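You operate a simulated robot arm through the tools that you are given. There is no shell and no other tool.

You run a simulated robot arm. Do the job below in one go: nothing can be reset, and whatever is moved stays where it is left.

Task
Pack the seaweed pack and the tangerine in the green lunch box and press its lid on.
Fine: the third snack stays on the board.

Only the result counts: the job must be done as asked and must still hold three seconds after the hand-in. Knocking over, shifting, dropping, spilling or breaking anything else fails it. Lids that push on must go on centred and level and be pressed home; caps that screw on are set level and turned clockwise until they are tight.

Robot
A 7-joint arm with a two-finger parallel gripper, fixed in place. Base frame: the origin is on the floor under the middle of its stand, x ahead of it, y to its left, z up; the work surface is at about z = 86. Readings come in cm, degrees, newtons and seconds.
With the tool pointing down near the work surface it reaches from about 40 to 90 cm from the base axis. Its first joint turns from -143.0 to 143.0 degrees. Payload 3 kg.
Tool frame: the origin (TCP) lies between the finger pads and is the grasp point; the fingertips stand 3 cm ahead of it; z points along the fingers, y is the line along which they close. The gripper opens to 9.4 cm. The fingers are 2.8 cm wide and 1 cm thick; the gripper's body (5 by 9.6 cm) begins 5.5 cm behind the TCP.
Orientation is that of the tool frame in the base frame, as a unit quaternion [x, y, z, w]. With the fingers straight down and closing along the base's y, the tool's x points along the base's -x, its y along +y and its z along -z.

Tools
- The arm moves only by the tool arm_command. Its argument "series" is a list of rows, each an object of numbers (a shift or turn left out is 0, a gripper value left out holds the last): "dx", "dy", "dz": the shift along the base's x, y, z in cm; "rx", "ry", "rz": the turn, a rotation vector about the base's x, y, z in degrees; "grip": the opening in per cent of the stroke, from 0 (shut) to 100 (fully open). In form: [{"dx": .., "dy": .., "dz": .., "rx": .., "ry": .., "rz": .., "grip": ..}, ...]. A call has 1 to 20 rows; each row is the pose to reach, as a shift and turn from the pose commanded when the call began. Each row takes 0.2 s and may step no farther than 5 cm and 8.6 degrees from the row before; otherwise, or with a gripper value out of range, the whole call is refused. A pose out of reach is approached as far as the arm can. The call stops where the force on the tool passes 40 N (or 10 N more than at its start, if that is more) or the arm is blocked; 0.2 s more then pass. Each finger travels about 7.2 cm/s and halts on what it meets, pressing with about 30 N; the grip force reading is that of the motor and also rises with nothing between the fingers. The clock runs only during rows and for 0.2 s after the last one: add rows that repeat a pose to give the fingers time. The reply holds the time, the measured pose of the TCP, the force on the tool along the base axes, the opening and the grip force, in the units named above and with some noise, with the torque about the TCP (base axes, N m) and any sound that the robot's microphone picked up.
- Cameras (640 x 400 px; columns grow to the right, rows downward): "scene" is fixed at [40.06, 64.89, 144.07]; the picture's right is [-1.00, -0.02, 0.00], its down [-0.02, 0.98, -0.20] and it looks along [0.00, -0.20, -0.98] (base axes); focal length 214 px, centre (320, 200). "wrist" rides on the gripper at [7.6, 1.4, -10.2] in the tool frame; the picture's right is [-0.18, 0.98, 0.00], its down [-0.75, -0.14, -0.64] and it looks along [-0.63, -0.12, 0.77] (tool axes); focal length 243 px, centre (320, 200). There is no depth. A picture from a camera that has moved, and an enlarged one, comes with that camera's place and axes in the base frame and with its lens.
- capture(camera): a new picture of that camera. The clock stands still meanwhile.
- close_up(camera, box): a new picture of the part [left, top, right, bottom] of that camera's present view, enlarged. The clock stands still meanwhile.
- close_job(): hands the job in; it is judged then, once.

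Places have to be worked out from the pictures, the camera data and where the tool is seen. Open the gripper and draw the arm clear of the work before you hand the job in, unless the task says otherwise.

The tools are called as name(argument=value, ...) on one line, values as JSON. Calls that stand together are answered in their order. arm_command: Moves the arm, as the interface text tells. Its arguments: {"type":"object","properties":{"series":{"type":"array","items":{"type":"object","properties":{"dx":{"type":"number"},"dy":{"type":"number"},"dz":{"type":"number"},"rx":{"type":"number"},"ry":{"type":"number"},"rz":{"type":"number"},"grip":{"type":"number"}}}}},"required":["series"]} The other tools are called the same way: capture (camera) takes a picture; close_up (camera, box) takes an enlarged picture of a part of a camera's view; close_job () hands the job in.

At the start:

```text
time_s: 0.0
eef_pos: [27.57, 51.45, 113.28]
ee_rot: [-0.001, 1.0, 0.0, 0.0]
contact_force: [0.1, 0.2, 0.4]
wrist_torque: [0.01, 0.01, 0.02]
width: 9.39
gripper_force: 0.1
```

scene: 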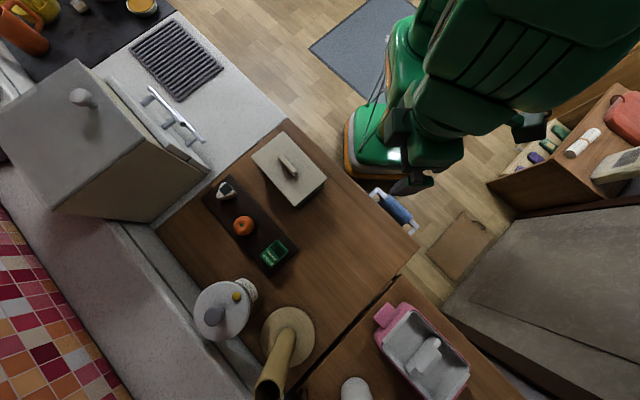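
wrist: 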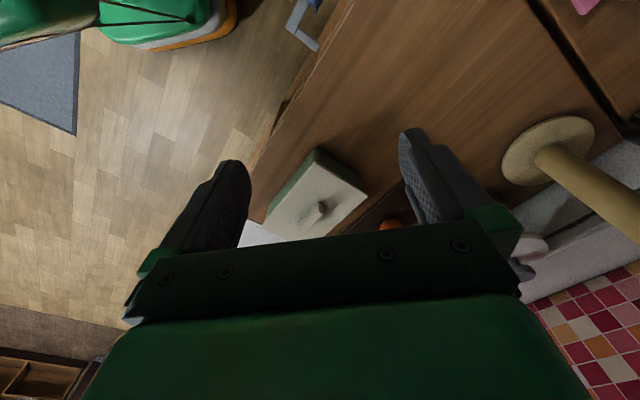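

I start by enlarging the regions with the board, the lidded box and the pink box to work out what is what.

close_up(camera="scene", box=[180, 110, 340, 290])

close_up(camera="scene", box=[340, 270, 500, 400])

close_up(camera="wrist", box=[230, 100, 450, 260])

```text
2.22 times, centred on (260, 200) of scene
camera zoom: at [40.06, 64.89, 144.07], right [-1.0, -0.02, 0.0], down [-0.02, 0.98, -0.2], along [0.0, -0.2, -0.98], focal length 477 px, centre (453, 200)
```

zoom: 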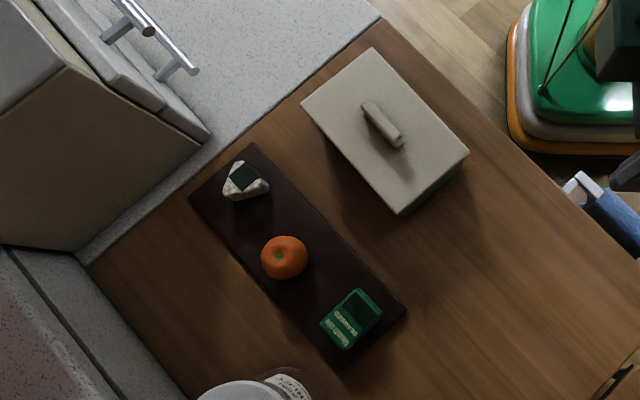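

```text
3.08 times, centred on (420, 335) of scene
camera zoom: at [40.06, 64.89, 144.07], right [-1.0, -0.02, 0.0], down [-0.02, 0.98, -0.2], along [0.0, -0.2, -0.98], focal length 660 px, centre (12, -215)
```

zoom: 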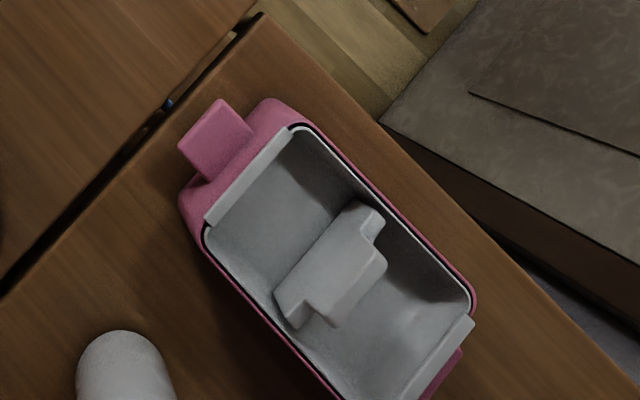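

```text
2.50 times, centred on (340, 180) of wrist
camera zoom: at [20.19, 52.96, 123.52], right [0.18, 0.98, 0.0], down [0.75, -0.14, 0.64], along [0.63, -0.12, -0.77], focal length 606 px, centre (270, 250)
```

zoom: 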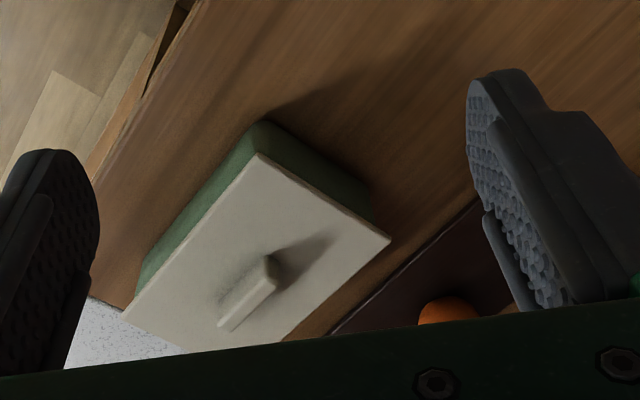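

The green box sits under a cream lid with a bar handle (lid centre about (48, 46), long axis along (-0.68, 0.74)). I turn the gripper to fit the handle and move to a spot from which the wrist camera can look at the box.

arm_command(series=[{"dx": 2, "dy": 0.8, "dz": -0.8, "rz": -8}, {"dx": 4, "dy": 1.6, "dz": -1.6, "rz": -16}, {"dx": 6, "dy": 2.4, "dz": -2.4, "rz": -24}, {"dx": 8, "dy": 3.2, "dz": -3.2, "rz": -32}, {"dx": 10, "dy": 4, "dz": -4, "rz": -40}, {"dx": 11.5, "dy": 4.5, "dz": -5, "rz": -47.4}, {"dx": 11.5, "dy": 4.5, "dz": -5, "rz": -47.4}])

capture(camera="wrist")

capture(camera="scene")

```text
time_s: 1.6
eef_pos: [38.84, 55.97, 108.11]
ee_rot: [0.402, 0.915, 0.0, 0.0]
contact_force: [0.4, -0.1, 0.8]
wrist_torque: [0.0, 0.05, 0.0]
width: 9.42
gripper_force: 0.0
```

```text
taken
camera wrist: at [34.96, 62.64, 118.4], right [0.85, 0.53, 0.0], down [0.41, -0.65, 0.64], along [0.34, -0.55, -0.77], focal length 243 px, centre (320, 200)
```

wrist: 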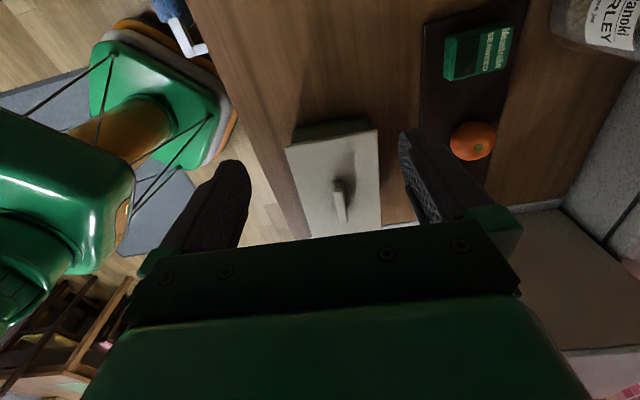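

```text
taken
```

scene: 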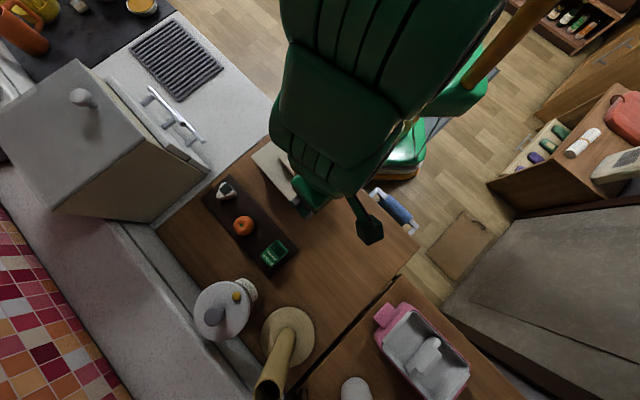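

The wrist camera sees the lid now; I enlarge it to check its fit on the box.

close_up(camera="wrist", box=[260, 100, 420, 240])

close_up(camera="wrist", box=[420, 0, 580, 170])

```text
2.86 times, centred on (340, 170) of wrist
camera zoom: at [34.96, 62.64, 118.4], right [0.85, 0.53, 0.0], down [0.41, -0.65, 0.64], along [0.34, -0.55, -0.77], focal length 693 px, centre (263, 286)
```

zoom: 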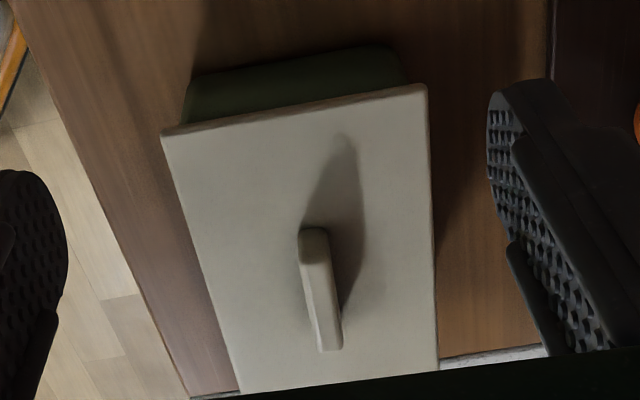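

```text
2.35 times, centred on (500, 85) of wrist
camera zoom: at [34.96, 62.64, 118.4], right [0.85, 0.53, 0.0], down [0.41, -0.65, 0.64], along [0.34, -0.55, -0.77], focal length 571 px, centre (-104, 471)
```

zoom: 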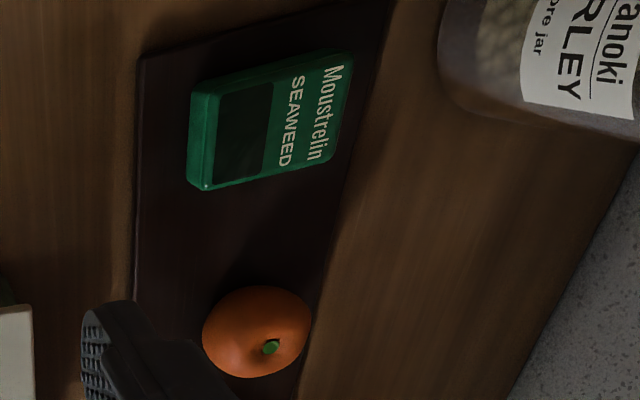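

Triangulating both views, the lid's top is near z = 93, centre about (47.9, 46.3), with its handle in the middle along the long axis. I move above the handle with the fingers partly closed, leaving height to check alignment.

arm_command(series=[{"dx": 2.3, "dy": -2.4, "dz": 0, "grip": 50}, {"dx": 4.6, "dy": -4.8, "dz": -1, "grip": 50}, {"dx": 6.9, "dy": -7.2, "dz": -3}, {"dx": 8.9, "dy": -9.5, "dz": -5}, {"dx": 8.9, "dy": -9.5, "dz": -5}])

capture(camera="wrist")

close_up(camera="scene", box=[220, 100, 380, 220])

```text
time_s: 2.8
eef_pos: [48.11, 46.24, 103.27]
ee_rot: [0.401, 0.916, -0.001, 0.0]
contact_force: [-1.0, 0.2, 0.4]
wrist_torque: [0.01, 0.0, -0.03]
width: 4.72
gripper_force: 0.1
```

```text
taken
camera wrist: at [44.15, 52.89, 113.39], right [0.85, 0.53, 0.0], down [0.41, -0.65, 0.64], along [0.34, -0.54, -0.77], focal length 243 px, centre (320, 200)
```

wrist: 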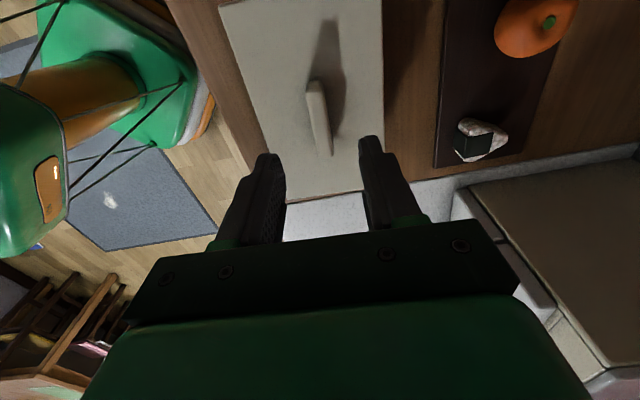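

```text
3.33 times, centred on (300, 160) of scene
camera zoom: at [40.06, 64.89, 144.07], right [-1.0, -0.02, 0.0], down [-0.02, 0.98, -0.2], along [0.0, -0.2, -0.98], focal length 715 px, centre (387, 333)
```

zoom: 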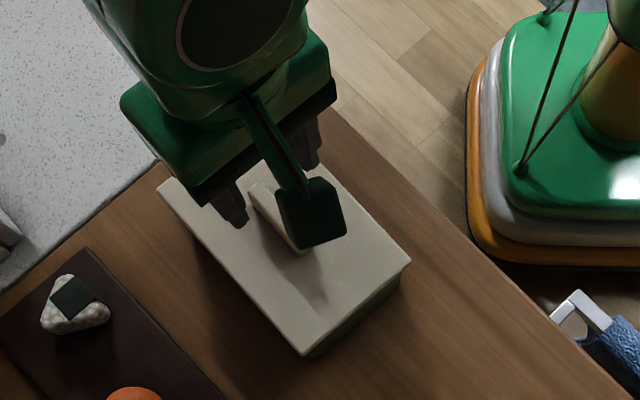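

The handle is visible between the fingers' line; I enlarge it to measure its position and height.

close_up(camera="wrist", box=[240, 50, 400, 220])

```text
2.35 times, centred on (320, 135) of wrist
camera zoom: at [44.15, 52.89, 113.39], right [0.85, 0.53, 0.0], down [0.41, -0.65, 0.64], along [0.34, -0.54, -0.77], focal length 571 px, centre (320, 353)
```

zoom: 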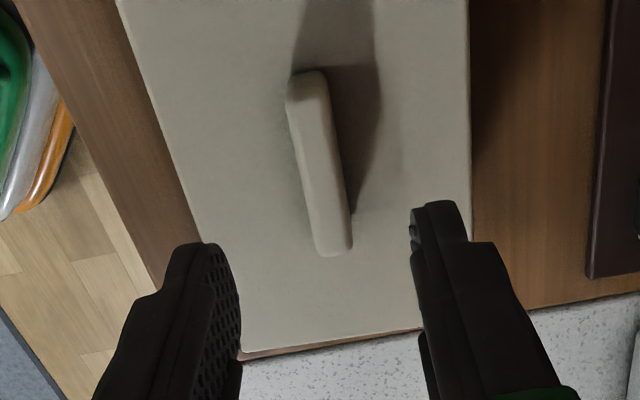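

The handle is aligned with the gripper's mid-plane to within about 0.15 cm. I lower so the fingertips end about half a centimetre above the lid and look again before closing.

arm_command(series=[{"dx": 0.1, "dy": 0.1, "dz": -2.5}, {"dx": 0.1, "dy": 0.1, "dz": -5}, {"dx": 0.1, "dy": 0.1, "dz": -6.5}, {"dx": 0.1, "dy": 0.1, "dz": -6.5}])

capture(camera="wrist")

close_up(camera="scene", box=[220, 100, 380, 220])

```text
time_s: 3.8
eef_pos: [48.16, 46.54, 96.55]
ee_rot: [0.401, 0.916, -0.001, 0.0]
contact_force: [-0.8, 0.5, 0.5]
wrist_torque: [0.01, -0.01, 0.01]
width: 4.68
gripper_force: 0.1
```

```text
taken
camera wrist: at [44.29, 53.17, 106.75], right [0.85, 0.53, 0.0], down [0.41, -0.65, 0.64], along [0.34, -0.54, -0.77], focal length 243 px, centre (320, 200)
```

wrist: 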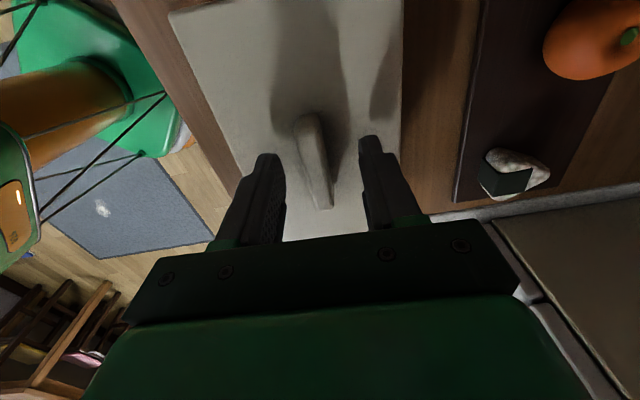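

```text
3.33 times, centred on (300, 160) of scene
camera zoom: at [40.06, 64.89, 144.07], right [-1.0, -0.02, 0.0], down [-0.02, 0.98, -0.2], along [0.0, -0.2, -0.98], focal length 715 px, centre (387, 333)
```

zoom: 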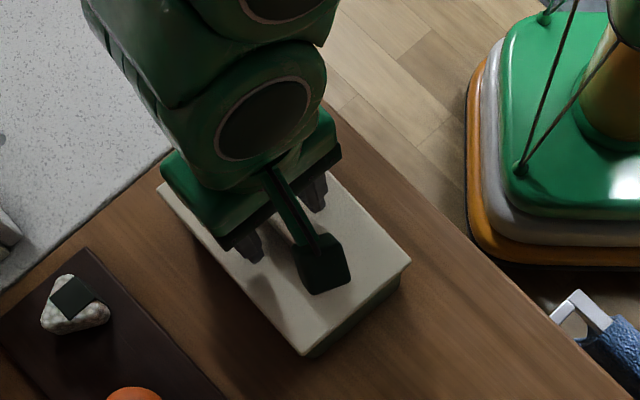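

close_up(camera="wrist", box=[240, 90, 400, 250])

```text
2.50 times, centred on (320, 170) of wrist
camera zoom: at [44.29, 53.17, 106.75], right [0.85, 0.53, 0.0], down [0.41, -0.65, 0.64], along [0.34, -0.54, -0.77], focal length 606 px, centre (320, 275)
```

zoom: 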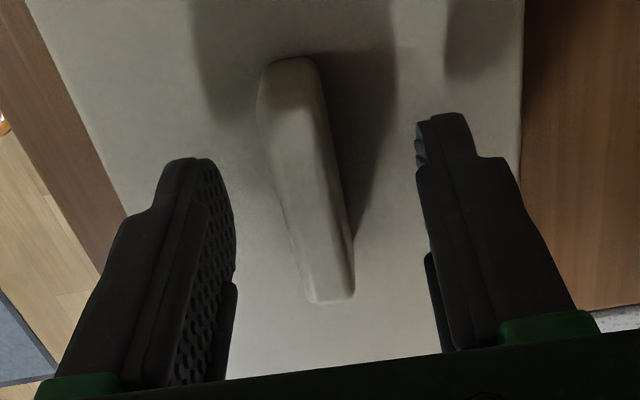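

The handle stands about 2.5 cm tall (top near 95.5) and lies between the pads with tips about 0.5 cm off the lid. I close on it.

arm_command(series=[{"grip": 0}, {"grip": 0}, {"grip": 0}, {"grip": 0}])

close_up(camera="wrist", box=[160, 0, 480, 250])

```text
time_s: 4.8
eef_pos: [48.23, 46.39, 96.48]
ee_rot: [0.402, 0.916, 0.0, 0.0]
contact_force: [0.1, 0.7, 0.1]
wrist_torque: [-0.01, 0.01, -0.01]
width: 1.27
gripper_force: 30.3
```

```text
1.60 times, centred on (320, 125) of wrist
camera zoom: at [44.28, 53.17, 106.75], right [0.85, 0.53, 0.0], down [0.41, -0.65, 0.64], along [0.34, -0.54, -0.77], focal length 388 px, centre (320, 320)
```

zoom: 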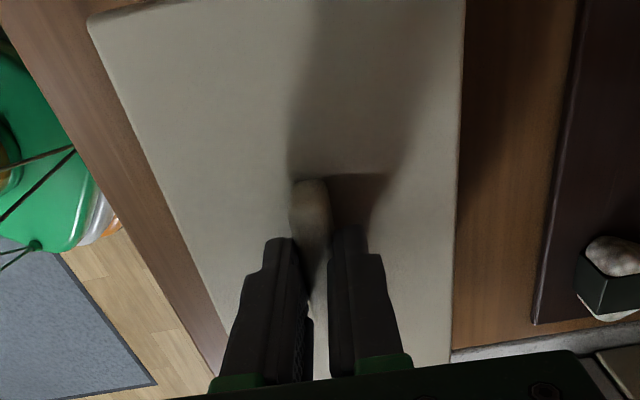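

The gripper holds the handle (width 1.27, 30 N). I lift slowly by a small amount to see whether the lid comes off freely.

arm_command(series=[{"dz": 0.3}, {"dz": 0.6}, {"dz": 0.9}, {"dz": 1.2}, {"dz": 1.5}, {"dz": 1.5}])

close_up(camera="wrist", box=[160, 0, 480, 250])

close_up(camera="scene", box=[220, 100, 380, 220])

```text
time_s: 6.2
eef_pos: [48.08, 46.55, 98.15]
ee_rot: [0.401, 0.916, 0.0, 0.0]
contact_force: [-0.3, 0.1, 0.3]
wrist_torque: [0.02, -0.02, -0.01]
width: 1.33
gripper_force: 29.6
```

```text
1.60 times, centred on (320, 125) of wrist
camera zoom: at [44.21, 53.18, 108.44], right [0.85, 0.53, 0.0], down [0.41, -0.65, 0.64], along [0.34, -0.54, -0.77], focal length 388 px, centre (320, 320)
```

zoom: 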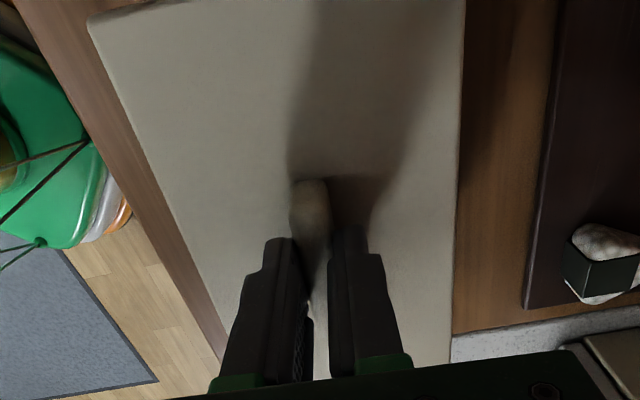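

```text
3.33 times, centred on (300, 160) of scene
camera zoom: at [40.06, 64.89, 144.07], right [-1.0, -0.02, 0.0], down [-0.02, 0.98, -0.2], along [0.0, -0.2, -0.98], focal length 715 px, centre (387, 333)
```

zoom: 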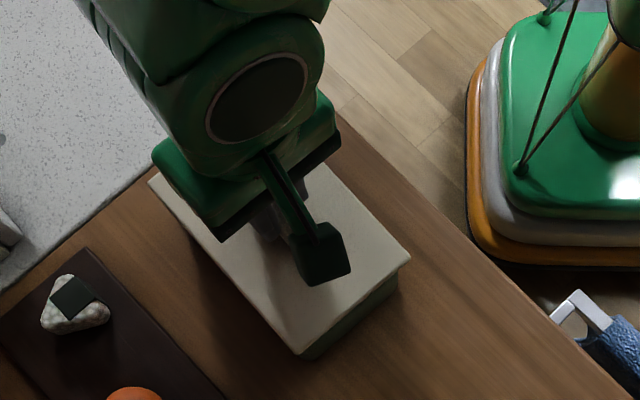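

The lid rises with the gripper without noticeable load. I raise it further and check that the box stays on the table.

arm_command(series=[{"dz": 1}, {"dz": 2}, {"dz": 3}, {"dz": 4.5}, {"dz": 6}, {"dz": 8}, {"dz": 8}])

capture(camera="wrist")

close_up(camera="scene", box=[220, 100, 380, 220])

```text
time_s: 7.8
eef_pos: [48.12, 46.69, 106.5]
ee_rot: [0.402, 0.915, 0.0, 0.001]
contact_force: [0.2, 0.3, -0.6]
wrist_torque: [0.0, 0.0, 0.02]
width: 1.29
gripper_force: 29.7
```

```text
taken
camera wrist: at [44.14, 53.24, 116.63], right [0.85, 0.53, 0.0], down [0.41, -0.65, 0.64], along [0.34, -0.54, -0.77], focal length 243 px, centre (320, 200)
```

wrist: 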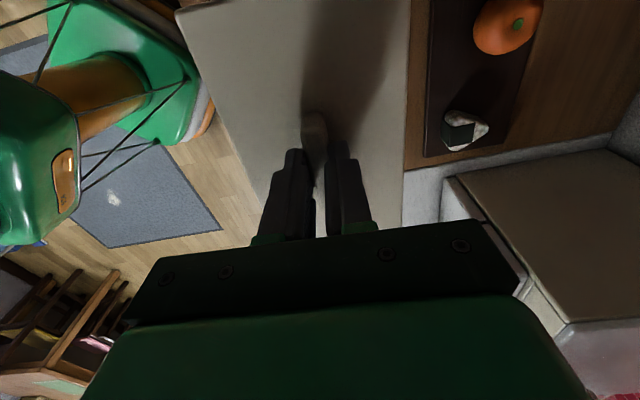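

```text
3.33 times, centred on (300, 160) of scene
camera zoom: at [40.06, 64.89, 144.07], right [-1.0, -0.02, 0.0], down [-0.02, 0.98, -0.2], along [0.0, -0.2, -0.98], focal length 715 px, centre (387, 333)
```

zoom: 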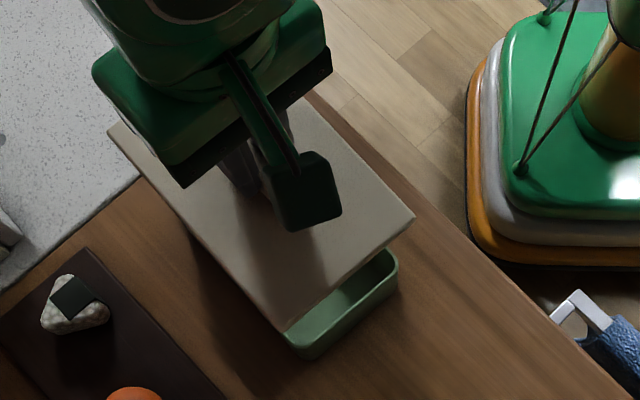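

The box stays put and is now seen open below. I carry the lid along its long axis to the clear part of the table near (33, 63).

arm_command(series=[{"dx": -1.9, "dy": 2.0}, {"dx": -3.8, "dy": 4.0}, {"dx": -5.7, "dy": 6.1}, {"dx": -7.6, "dy": 8.1}, {"dx": -9.5, "dy": 10.1}, {"dx": -11.4, "dy": 12.2}, {"dx": -13.3, "dy": 14.2}, {"dx": -15.2, "dy": 16.2}, {"dx": -15.2, "dy": 16.2, "dz": -3}, {"dx": -15.2, "dy": 16.2, "dz": -6}, {"dx": -15.2, "dy": 16.2, "dz": -9}, {"dx": -15.2, "dy": 16.2, "dz": -11}, {"dx": -15.2, "dy": 16.2, "dz": -11}])

capture(camera="wrist")

capture(camera="scene")

```text
time_s: 10.6
eef_pos: [32.85, 62.83, 95.39]
ee_rot: [0.402, 0.915, 0.0, -0.001]
contact_force: [0.7, -0.1, 0.4]
wrist_torque: [0.0, 0.03, -0.01]
width: 1.32
gripper_force: 30.1
```

```text
taken
camera wrist: at [28.98, 69.45, 105.56], right [0.85, 0.53, 0.0], down [0.41, -0.65, 0.64], along [0.34, -0.54, -0.77], focal length 243 px, centre (320, 200)
```

wrist: 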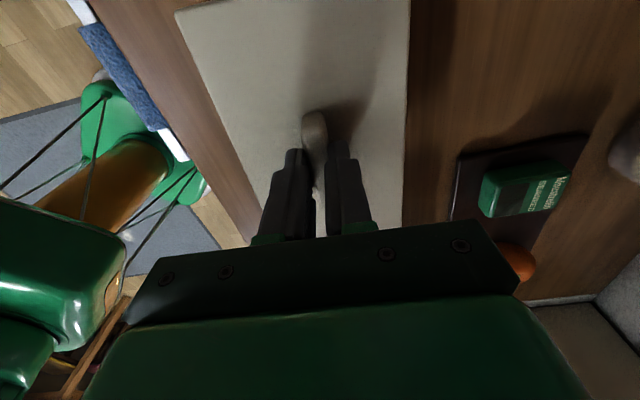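

```text
taken
```

scene: 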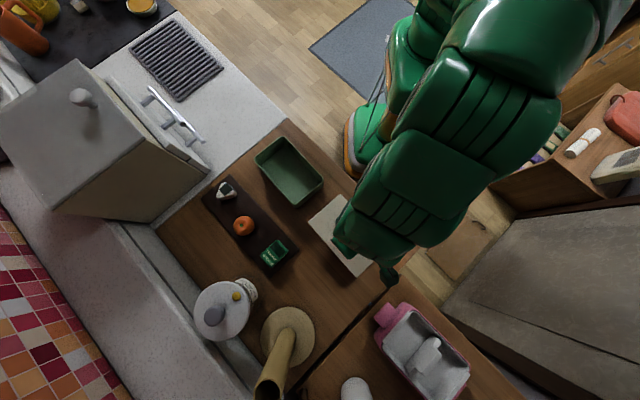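

The box is fully visible and the lid is above a clear area. I zoom in on the open box and on the held lid's edge.

close_up(camera="scene", box=[240, 125, 340, 215])

close_up(camera="scene", box=[290, 180, 410, 290])

close_up(camera="scene", box=[195, 170, 305, 280])

```text
4.44 times, centred on (290, 170) of scene
camera zoom: at [40.06, 64.89, 144.07], right [-1.0, -0.02, 0.0], down [-0.02, 0.98, -0.2], along [0.0, -0.2, -0.98], focal length 953 px, centre (453, 333)
```

zoom: 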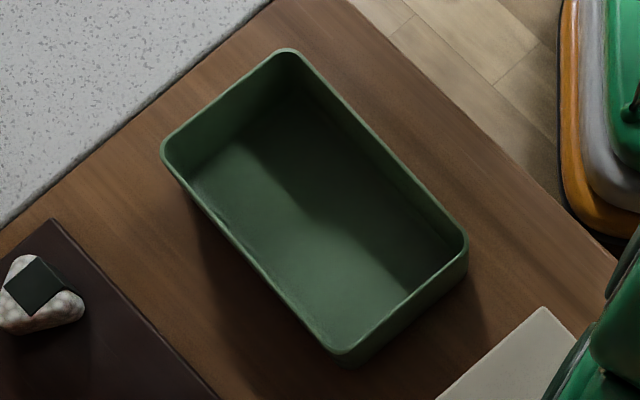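

```text
3.64 times, centred on (350, 235) of scene
camera zoom: at [40.06, 64.89, 144.07], right [-1.0, -0.02, 0.0], down [-0.02, 0.98, -0.2], along [0.0, -0.2, -0.98], focal length 780 px, centre (211, 73)
```

zoom: 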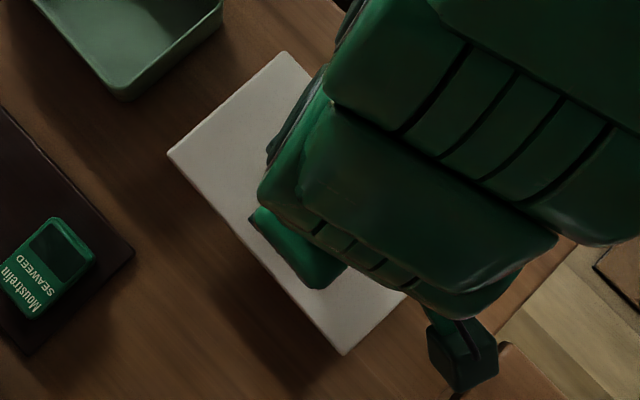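

```text
3.64 times, centred on (250, 225) of scene
camera zoom: at [40.06, 64.89, 144.07], right [-1.0, -0.02, 0.0], down [-0.02, 0.98, -0.2], along [0.0, -0.2, -0.98], focal length 780 px, centre (574, 109)
```

zoom: 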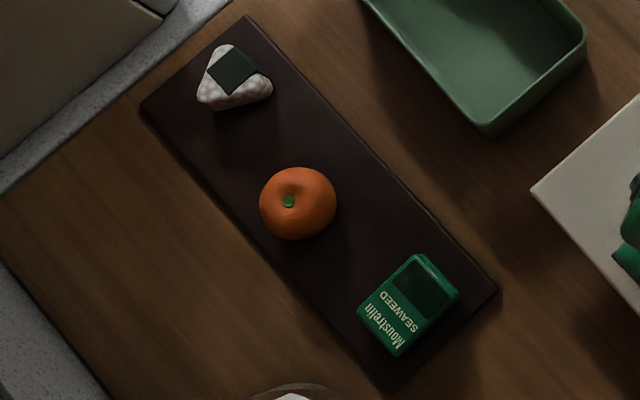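

The box rim measures about 16 × 10 cm, centred near (48.2, 46.45). Now I lower the lid toward the table in small steps, watching for contact.

arm_command(series=[{"dz": -1}, {"dz": -2}, {"dz": -2.5}, {"dz": -2.8}, {"dz": -3.0}, {"dz": -3.0}])

close_up(camera="scene", box=[290, 180, 410, 290])

```text
time_s: 12.0
eef_pos: [33.01, 62.71, 92.25]
ee_rot: [0.401, 0.916, 0.001, 0.0]
contact_force: [0.7, -0.4, -0.2]
wrist_torque: [-0.05, 0.0, 0.01]
width: 1.28
gripper_force: 30.2
```

```text
3.64 times, centred on (350, 235) of scene
camera zoom: at [40.06, 64.89, 144.07], right [-1.0, -0.02, 0.0], down [-0.02, 0.98, -0.2], along [0.0, -0.2, -0.98], focal length 780 px, centre (211, 73)
```

zoom: 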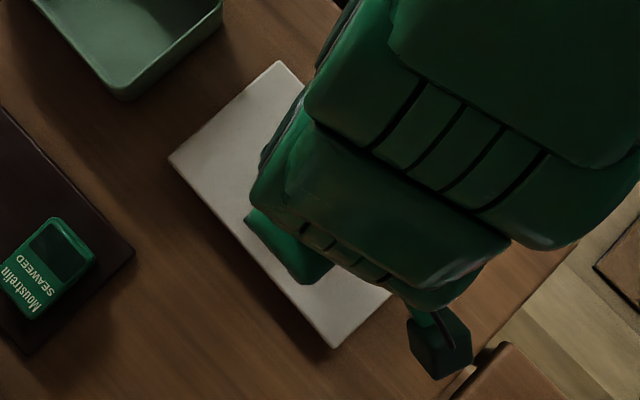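

No contact yet with the lid's top at about 88.5. I continue down in quarter-centimetre steps.

arm_command(series=[{"dz": -0.2}, {"dz": -0.4}, {"dz": -0.6}, {"dz": -0.6}])

```text
time_s: 13.0
eef_pos: [32.92, 62.85, 91.76]
ee_rot: [0.401, 0.916, 0.0, 0.0]
contact_force: [0.9, 1.1, -1.1]
wrist_torque: [-0.05, 0.01, 0.0]
width: 1.3
gripper_force: 29.7
```

arm_command(series=[{"dz": -0.15}, {"dz": -0.3}, {"dz": -0.3}])

```text
time_s: 13.8
eef_pos: [32.91, 62.81, 91.44]
ee_rot: [0.402, 0.916, 0.0, 0.0]
contact_force: [-0.5, -0.8, 0.1]
wrist_torque: [0.01, 0.0, 0.01]
width: 1.28
gripper_force: 30.0
```

Still free; the readings track the commands. I keep lowering in fine steps.

arm_command(series=[{"dz": -0.15}, {"dz": -0.3}, {"dz": -0.45}, {"dz": -0.45}])

close_up(camera="wrist", box=[160, 0, 480, 250])

```text
time_s: 14.8
eef_pos: [32.95, 62.75, 91.12]
ee_rot: [0.402, 0.916, 0.001, -0.001]
contact_force: [1.3, 3.2, 22.3]
wrist_torque: [0.08, 0.0, 0.0]
width: 1.31
gripper_force: 30.1
```

```text
1.60 times, centred on (320, 125) of wrist
camera zoom: at [29.0, 69.45, 101.25], right [0.85, 0.53, 0.0], down [0.41, -0.65, 0.64], along [0.34, -0.54, -0.77], focal length 388 px, centre (320, 320)
```

zoom: 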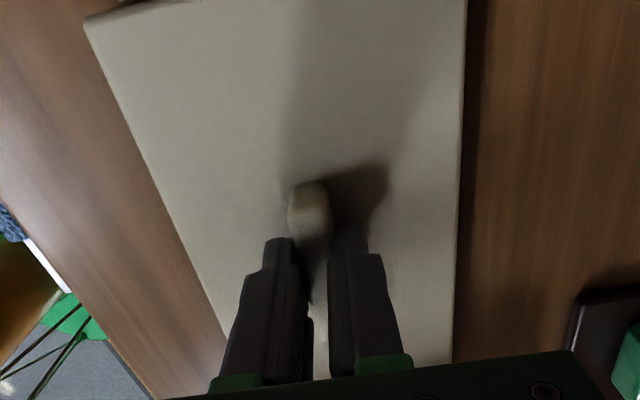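

The lid touched the table with 22 N at TCP z ≈ 91.1 (so the lid's underside sits about 5.1 cm below the TCP). I ease off slightly, open and lift clear.

arm_command(series=[{"dz": 0.12}, {"dz": 0.15, "grip": 0}, {"dz": 0.15, "grip": 40}, {"dz": 0.15, "grip": 40}, {"dz": 0.15, "grip": 40}, {"dz": 2, "grip": 40}, {"dz": 5}, {"dz": 9}, {"dz": 13}, {"dz": 17}, {"dz": 17}])

capture(camera="wrist")

capture(camera="scene")

```text
time_s: 17.2
eef_pos: [33.03, 62.56, 108.41]
ee_rot: [0.402, 0.916, 0.0, 0.001]
contact_force: [-0.1, 0.4, -0.1]
wrist_torque: [0.0, 0.02, 0.01]
width: 3.77
gripper_force: 0.0
```

```text
taken
camera wrist: at [29.05, 69.22, 118.56], right [0.85, 0.53, 0.0], down [0.41, -0.65, 0.64], along [0.34, -0.54, -0.77], focal length 243 px, centre (320, 200)
```

wrist: 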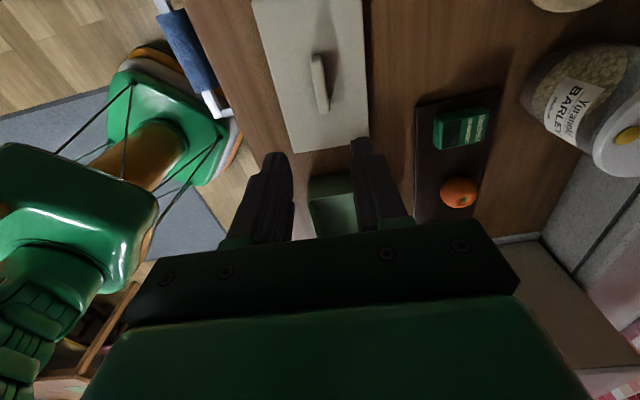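

```text
taken
```

scene: 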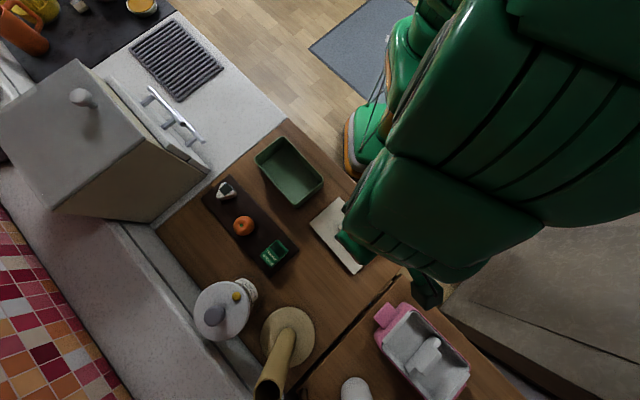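

The lid is down safely. The seaweed pack (about 4 × 6 cm, near (51.2, 67.6)) has its short side along the board, so I turn the gripper by +90° and move above it with a 6.6 cm opening.

arm_command(series=[{"dx": 1.66, "dy": 0.45, "rz": 8.2, "grip": 70}, {"dx": 3.33, "dy": 0.9, "rz": 16.4, "grip": 70}, {"dx": 5, "dy": 1.3, "rz": 24.5}, {"dx": 6.65, "dy": 1.8, "rz": 32.7}, {"dx": 8.3, "dy": 2.2, "rz": 40.9}, {"dx": 10, "dy": 2.7, "rz": 49.1}, {"dx": 11.6, "dy": 3.1, "rz": 57.3}, {"dx": 13.3, "dy": 3.6, "rz": 65.5}, {"dx": 15, "dy": 4, "rz": 73.6}, {"dx": 16.6, "dy": 4.5, "rz": 81.8}, {"dx": 18.3, "dy": 4.9, "rz": 90}, {"dx": 18.3, "dy": 4.9, "dz": -3, "rz": 90}, {"dx": 18.3, "dy": 4.9, "dz": -6, "rz": 90}, {"dx": 18.3, "dy": 4.9, "dz": -6, "rz": 90}])

capture(camera="wrist")

capture(camera="scene")

```text
time_s: 20.2
eef_pos: [51.19, 67.47, 101.86]
ee_rot: [-0.364, 0.931, 0.001, 0.001]
contact_force: [-0.1, -0.1, 0.5]
wrist_torque: [-0.02, 0.02, 0.02]
width: 6.56
gripper_force: 0.1
out of reach, approached as far as the arm can: row 11
```

```text
taken
camera wrist: at [44.7, 63.51, 112.03], right [-0.53, 0.85, 0.0], down [0.65, 0.41, 0.64], along [0.54, 0.34, -0.77], focal length 243 px, centre (320, 200)
```

wrist: 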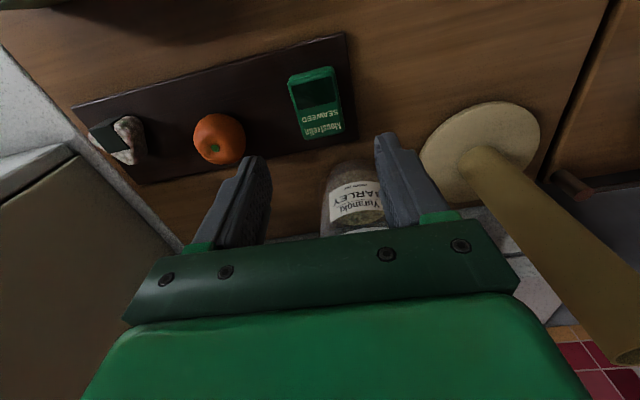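

```text
taken
```

scene: 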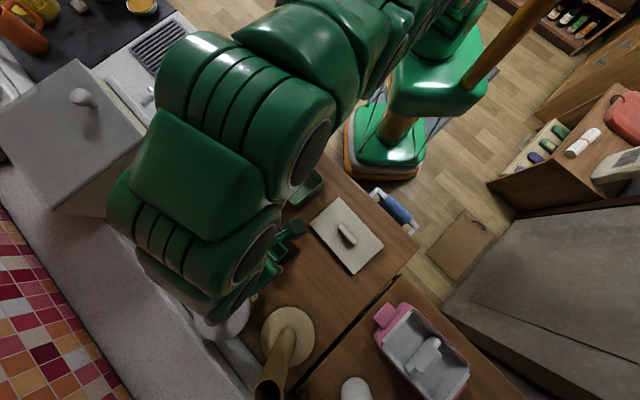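

The arm is now above the pack. I enlarge the wrist view to fix the pack's position, heading and height.

close_up(camera="wrist", box=[230, 40, 410, 160])

close_up(camera="scene", box=[290, 180, 400, 290])

```text
3.33 times, centred on (320, 100) of wrist
camera zoom: at [44.7, 63.51, 112.03], right [-0.53, 0.85, 0.0], down [0.65, 0.41, 0.64], along [0.54, 0.34, -0.77], focal length 809 px, centre (320, 533)
```

zoom: 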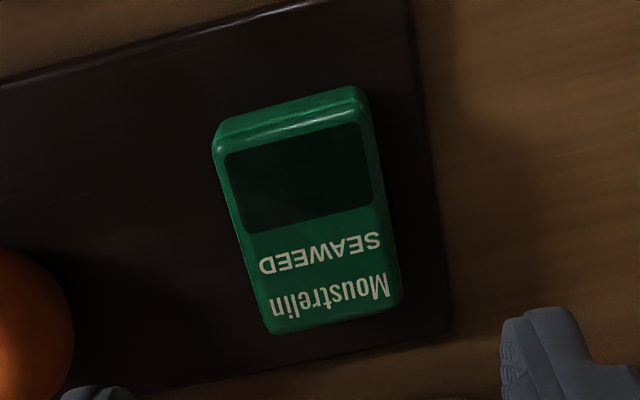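

```text
3.64 times, centred on (345, 235) of scene
camera zoom: at [40.06, 64.89, 144.07], right [-1.0, -0.02, 0.0], down [-0.02, 0.98, -0.2], along [0.0, -0.2, -0.98], focal length 780 px, centre (229, 73)
```

zoom: 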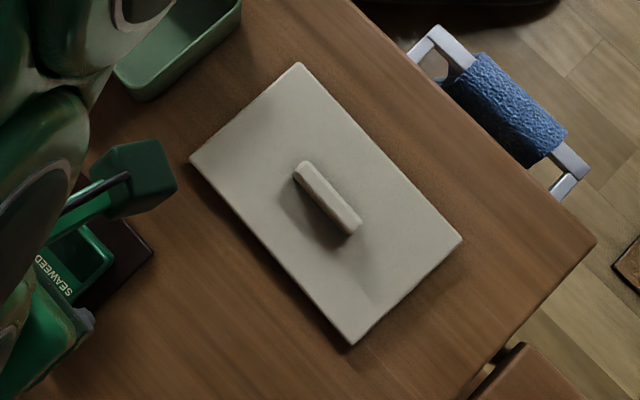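

The pack's top face is about 5.2 × 3.9 cm centred near (51.5, 67.65) at z ≈ 89.3, its short side at 135°. I correct by +2° and 0.3 cm, and come down to just above it for a last look.

arm_command(series=[{"dx": 0.3, "dz": -2, "rz": 2}, {"dx": 0.3, "dz": -5, "rz": 2}, {"dx": 0.3, "dz": -8, "rz": 2}, {"dx": 0.3, "dz": -9.5, "rz": 2}, {"dx": 0.3, "dz": -9.5, "rz": 2}])

close_up(camera="wrist", box=[160, 60, 480, 260])

```text
time_s: 21.4
eef_pos: [51.46, 67.62, 92.43]
ee_rot: [-0.379, 0.925, -0.001, 0.0]
contact_force: [-0.2, 0.6, 0.9]
wrist_torque: [0.03, -0.02, -0.02]
width: 6.58
gripper_force: 0.1
```

```text
2.00 times, centred on (320, 160) of wrist
camera zoom: at [45.19, 63.42, 102.64], right [-0.56, 0.83, 0.0], down [0.64, 0.43, 0.64], along [0.53, 0.36, -0.77], focal length 485 px, centre (320, 280)
```

zoom: 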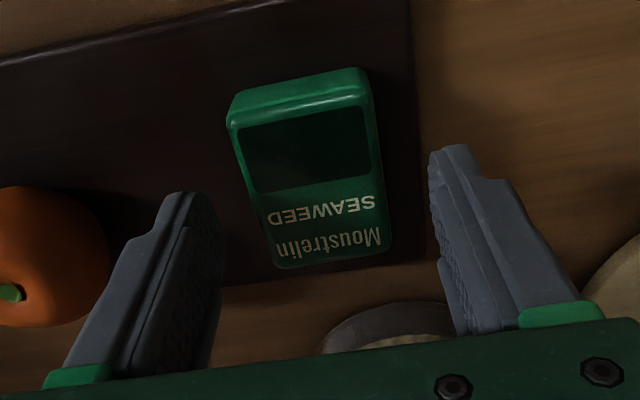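

The pack sits centred between the fingers. I lower another 1.5 cm so the tips straddle the pack just above the board, then check the force.

arm_command(series=[{"dz": -0.5}, {"dz": -1.0}, {"dz": -1.3}, {"dz": -1.5}, {"dz": -1.5}])

close_up(camera="wrist", box=[160, 60, 480, 260])

```text
time_s: 22.6
eef_pos: [51.58, 67.66, 90.95]
ee_rot: [-0.38, 0.925, 0.0, 0.0]
contact_force: [0.6, -0.2, -0.1]
wrist_torque: [0.0, 0.02, 0.01]
width: 6.57
gripper_force: 0.1
```

```text
2.00 times, centred on (320, 160) of wrist
camera zoom: at [45.3, 63.41, 101.13], right [-0.56, 0.83, 0.0], down [0.64, 0.43, 0.64], along [0.53, 0.36, -0.77], focal length 485 px, centre (320, 280)
```

zoom: 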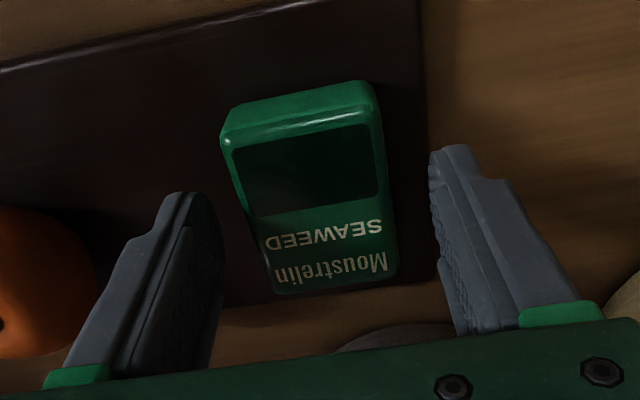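

The tips straddle the pack with about 1.5 cm of overlap and no contact force. I close on it.

arm_command(series=[{"grip": 20}, {"grip": 0}, {"grip": 0}, {"grip": 0}, {"grip": 0}])

close_up(camera="wrist", box=[160, 60, 480, 260])

```text
time_s: 23.8
eef_pos: [51.61, 67.68, 90.94]
ee_rot: [-0.379, 0.925, 0.0, 0.0]
contact_force: [0.3, -0.3, 0.1]
wrist_torque: [0.01, 0.01, 0.01]
width: 4.28
gripper_force: 30.2
```

```text
2.00 times, centred on (320, 160) of wrist
camera zoom: at [45.3, 63.41, 101.13], right [-0.56, 0.83, 0.0], down [0.64, 0.43, 0.64], along [0.53, 0.36, -0.77], focal length 485 px, centre (320, 280)
```

zoom: 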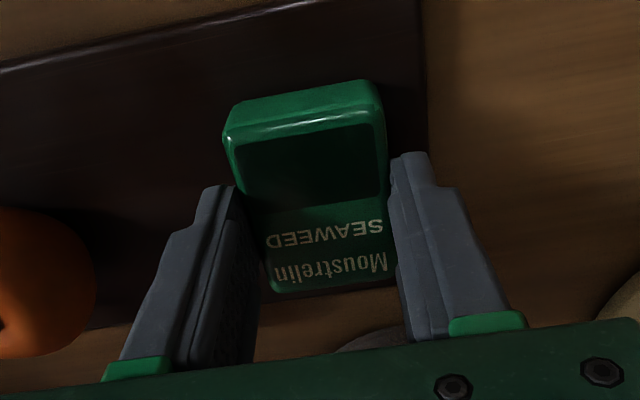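

The pack is held (4.28 cm). I lift it 9 cm, carry it over the far half of the box at about (50.5, 44.1) and stop above the rim to check.

arm_command(series=[{"dz": 1}, {"dz": 3}, {"dz": 6}, {"dz": 9}, {"dx": -0.1, "dy": -3, "dz": 10}, {"dx": -0.25, "dy": -6.5, "dz": 10}, {"dx": -0.4, "dy": -10, "dz": 10, "rz": -0.5}, {"dx": -0.55, "dy": -13.5, "dz": 10, "rz": -1}, {"dx": -0.7, "dy": -17, "dz": 10, "rz": -1.5}, {"dx": -0.85, "dy": -20.5, "dz": 10, "rz": -1.5}, {"dx": -0.94, "dy": -23.58, "dz": 10, "rz": -1.5}, {"dx": -0.94, "dy": -23.58, "dz": 10, "rz": -1.5}])

capture(camera="wrist")

close_up(camera="scene", box=[195, 110, 345, 280])

```text
time_s: 26.4
eef_pos: [50.71, 44.46, 100.88]
ee_rot: [-0.368, 0.93, 0.0, -0.001]
contact_force: [-0.8, -0.1, 0.6]
wrist_torque: [-0.01, -0.01, -0.03]
width: 4.25
gripper_force: 29.7
```

```text
taken
camera wrist: at [44.37, 40.37, 111.05], right [-0.54, 0.84, 0.0], down [0.65, 0.41, 0.64], along [0.54, 0.34, -0.77], focal length 243 px, centre (320, 200)
```

wrist: 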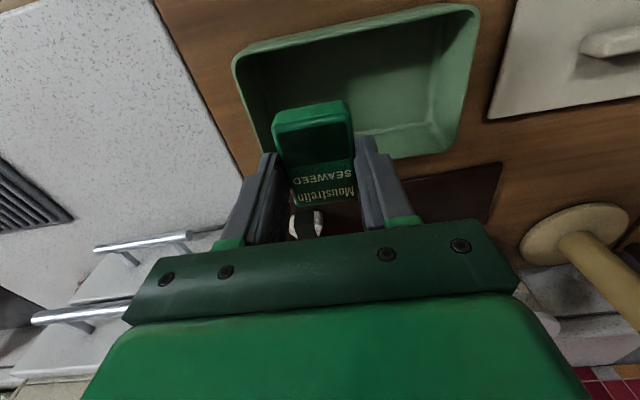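

```text
2.35 times, centred on (270, 195) of scene
camera zoom: at [40.06, 64.89, 144.07], right [-1.0, -0.02, 0.0], down [-0.02, 0.98, -0.2], along [0.0, -0.2, -0.98], focal length 505 px, centre (438, 212)
```

zoom: 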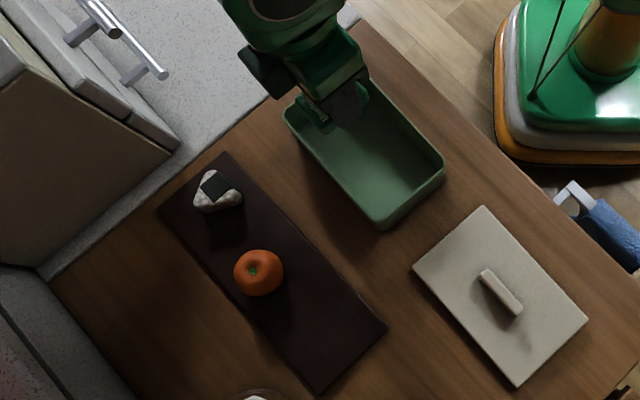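

Box rim corners seen from the wrist agree with the scene estimate, and the pack hangs over the far half. I lower it into the box, stopping about 1 cm above the floor.

arm_command(series=[{"dz": -2}, {"dz": -4}, {"dz": -6}, {"dz": -7.5}, {"dz": -8.7}, {"dz": -9.4}, {"dz": -9.4}])

capture(camera="wrist")

```text
time_s: 28.0
eef_pos: [50.85, 44.18, 91.46]
ee_rot: [-0.368, 0.93, 0.001, 0.0]
contact_force: [0.0, 0.5, 0.1]
wrist_torque: [-0.03, -0.02, 0.03]
width: 4.24
gripper_force: 29.9
```

```text
taken
camera wrist: at [44.4, 40.09, 101.62], right [-0.54, 0.84, 0.0], down [0.65, 0.41, 0.64], along [0.54, 0.34, -0.77], focal length 243 px, centre (320, 200)
```

wrist: 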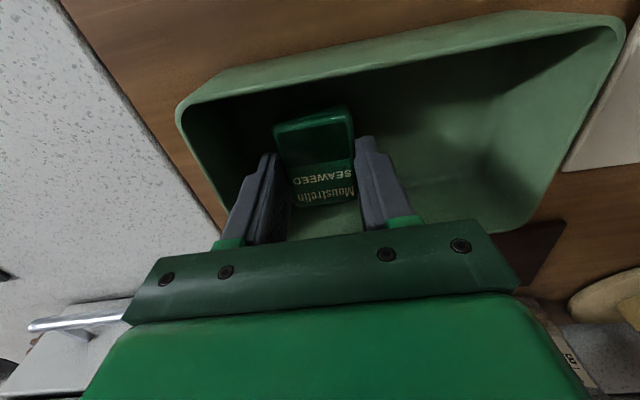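

The pack is inside with clear margins around it. I go down the last bit in fine steps until it touches the floor.

arm_command(series=[{"dz": -0.2}, {"dz": -0.4}, {"dz": -0.6}, {"dz": -0.6}])

```text
time_s: 29.0
eef_pos: [50.65, 44.09, 90.9]
ee_rot: [-0.368, 0.93, 0.0, 0.0]
contact_force: [-0.5, 0.3, -0.3]
wrist_torque: [-0.03, 0.0, 0.01]
width: 4.27
gripper_force: 30.3
```

arm_command(series=[{"dz": -0.2}, {"dz": -0.4}, {"dz": -0.5}, {"dz": -0.5}])

```text
time_s: 30.0
eef_pos: [50.63, 44.08, 90.54]
ee_rot: [-0.367, 0.93, 0.0, 0.002]
contact_force: [3.3, 0.7, 10.2]
wrist_torque: [-0.01, -0.11, -0.02]
width: 4.24
gripper_force: 30.0
```

The pack touches the floor with about 10 N. I ease off, open only to about 5.3 cm so the fingers stay off the end wall, and rise straight up.

arm_command(series=[{"dz": 0.08}, {"dz": 0.08, "grip": 56}, {"dz": 0.08, "grip": 56}, {"dz": 0.08, "grip": 56}, {"dz": 1.5, "grip": 56}, {"dz": 4}, {"dz": 8}, {"dz": 12}, {"dz": 15}, {"dz": 15}])

capture(camera="wrist")

close_up(camera="scene", box=[195, 110, 345, 280])

```text
time_s: 32.2
eef_pos: [50.62, 43.91, 105.36]
ee_rot: [-0.367, 0.93, 0.0, -0.001]
contact_force: [-1.1, 0.5, -0.3]
wrist_torque: [-0.01, 0.01, 0.02]
width: 5.24
gripper_force: 0.0
```

```text
taken
camera wrist: at [44.21, 39.87, 115.53], right [-0.54, 0.84, 0.0], down [0.65, 0.41, 0.64], along [0.54, 0.35, -0.77], focal length 243 px, centre (320, 200)
```

wrist: 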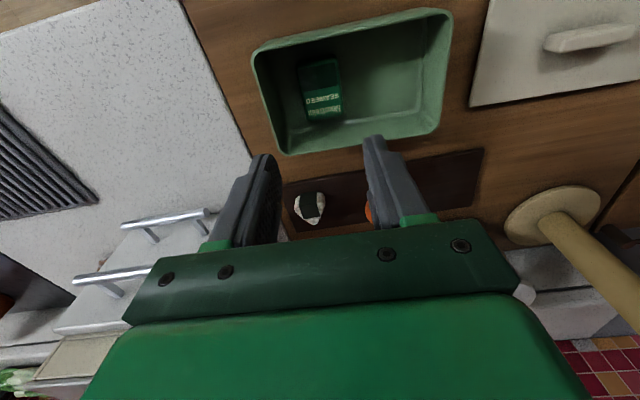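

```text
2.35 times, centred on (270, 195) of scene
camera zoom: at [40.06, 64.89, 144.07], right [-1.0, -0.02, 0.0], down [-0.02, 0.98, -0.2], along [0.0, -0.2, -0.98], focal length 505 px, centre (438, 212)
```

zoom: 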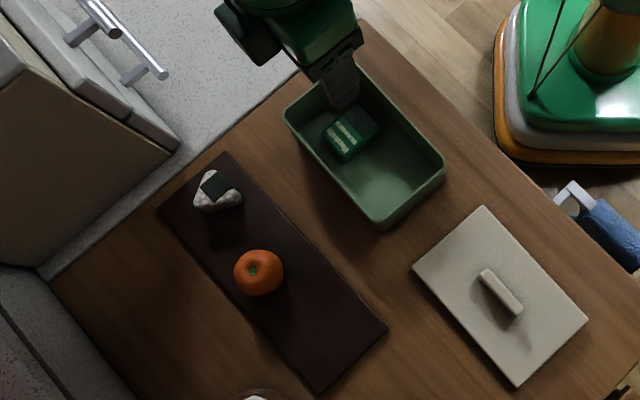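

The seaweed pack lies flat in the far half of the box. Next I turn the gripper by −90° (fingers across the box) and go above the tangerine, centred near (59.2, 60.85).

arm_command(series=[{"dx": 0.8, "dy": 1.5, "dz": -0.4, "rz": -8.2, "grip": 85}, {"dx": 1.6, "dy": 3.0, "dz": -0.8, "rz": -16.4, "grip": 85}, {"dx": 2.4, "dy": 4.6, "dz": -1.2, "rz": -24.5}, {"dx": 3.2, "dy": 6.1, "dz": -1.6, "rz": -32.7}, {"dx": 4.0, "dy": 7.6, "dz": -2.0, "rz": -40.9}, {"dx": 4.8, "dy": 9.2, "dz": -2.4, "rz": -49.1}, {"dx": 5.6, "dy": 10.7, "dz": -2.8, "rz": -57.3}, {"dx": 6.4, "dy": 12.2, "dz": -3.2, "rz": -65.4}, {"dx": 7.2, "dy": 13.8, "dz": -3.6, "rz": -73.5}, {"dx": 8.0, "dy": 15.3, "dz": -4, "rz": -81.7}, {"dx": 8.67, "dy": 16.78, "dz": -4.5, "rz": -89.9}, {"dx": 8.67, "dy": 16.78, "dz": -4.5, "rz": -89.9}])

capture(camera="wrist")

capture(camera="scene")

```text
time_s: 34.8
eef_pos: [59.28, 60.63, 100.79]
ee_rot: [0.399, 0.917, 0.0, 0.0]
contact_force: [0.1, -0.6, 0.0]
wrist_torque: [0.0, -0.02, -0.01]
width: 7.99
gripper_force: 0.0
```

```text
taken
camera wrist: at [55.39, 67.25, 111.05], right [0.84, 0.54, 0.0], down [0.41, -0.65, 0.64], along [0.35, -0.54, -0.77], focal length 243 px, centre (320, 200)
```

wrist: 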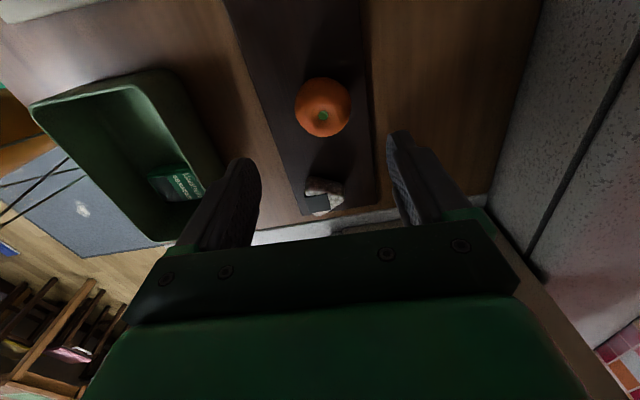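

```text
taken
```

scene: 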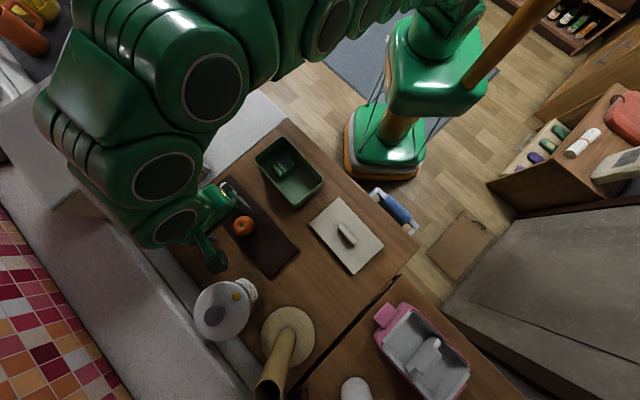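

The arm is above the tangerine; I enlarge the wrist view to centre on it precisely.

close_up(camera="wrist", box=[230, 60, 410, 220])

close_up(camera="scene", box=[190, 120, 400, 290])

```text
2.50 times, centred on (320, 140) of wrist
camera zoom: at [55.39, 67.25, 111.05], right [0.84, 0.54, 0.0], down [0.41, -0.65, 0.64], along [0.35, -0.54, -0.77], focal length 606 px, centre (320, 350)
```

zoom: 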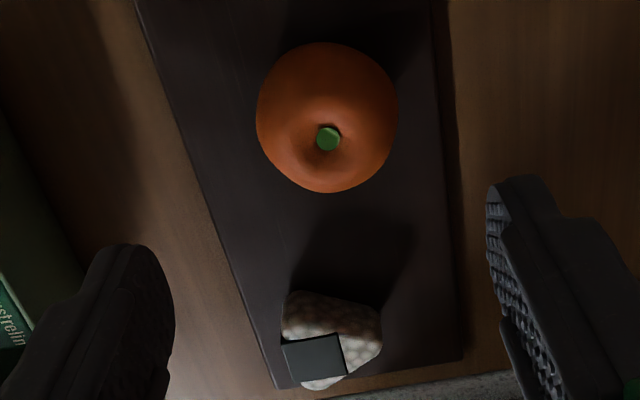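

```text
2.35 times, centred on (295, 205) of scene
camera zoom: at [40.06, 64.89, 144.07], right [-1.0, -0.02, 0.0], down [-0.02, 0.98, -0.2], along [0.0, -0.2, -0.98], focal length 505 px, centre (379, 188)
```

zoom: 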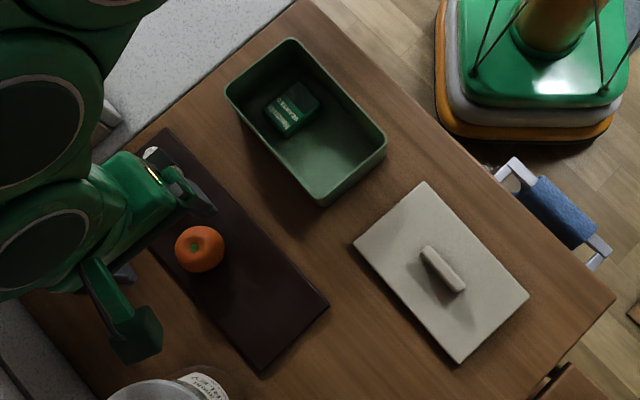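

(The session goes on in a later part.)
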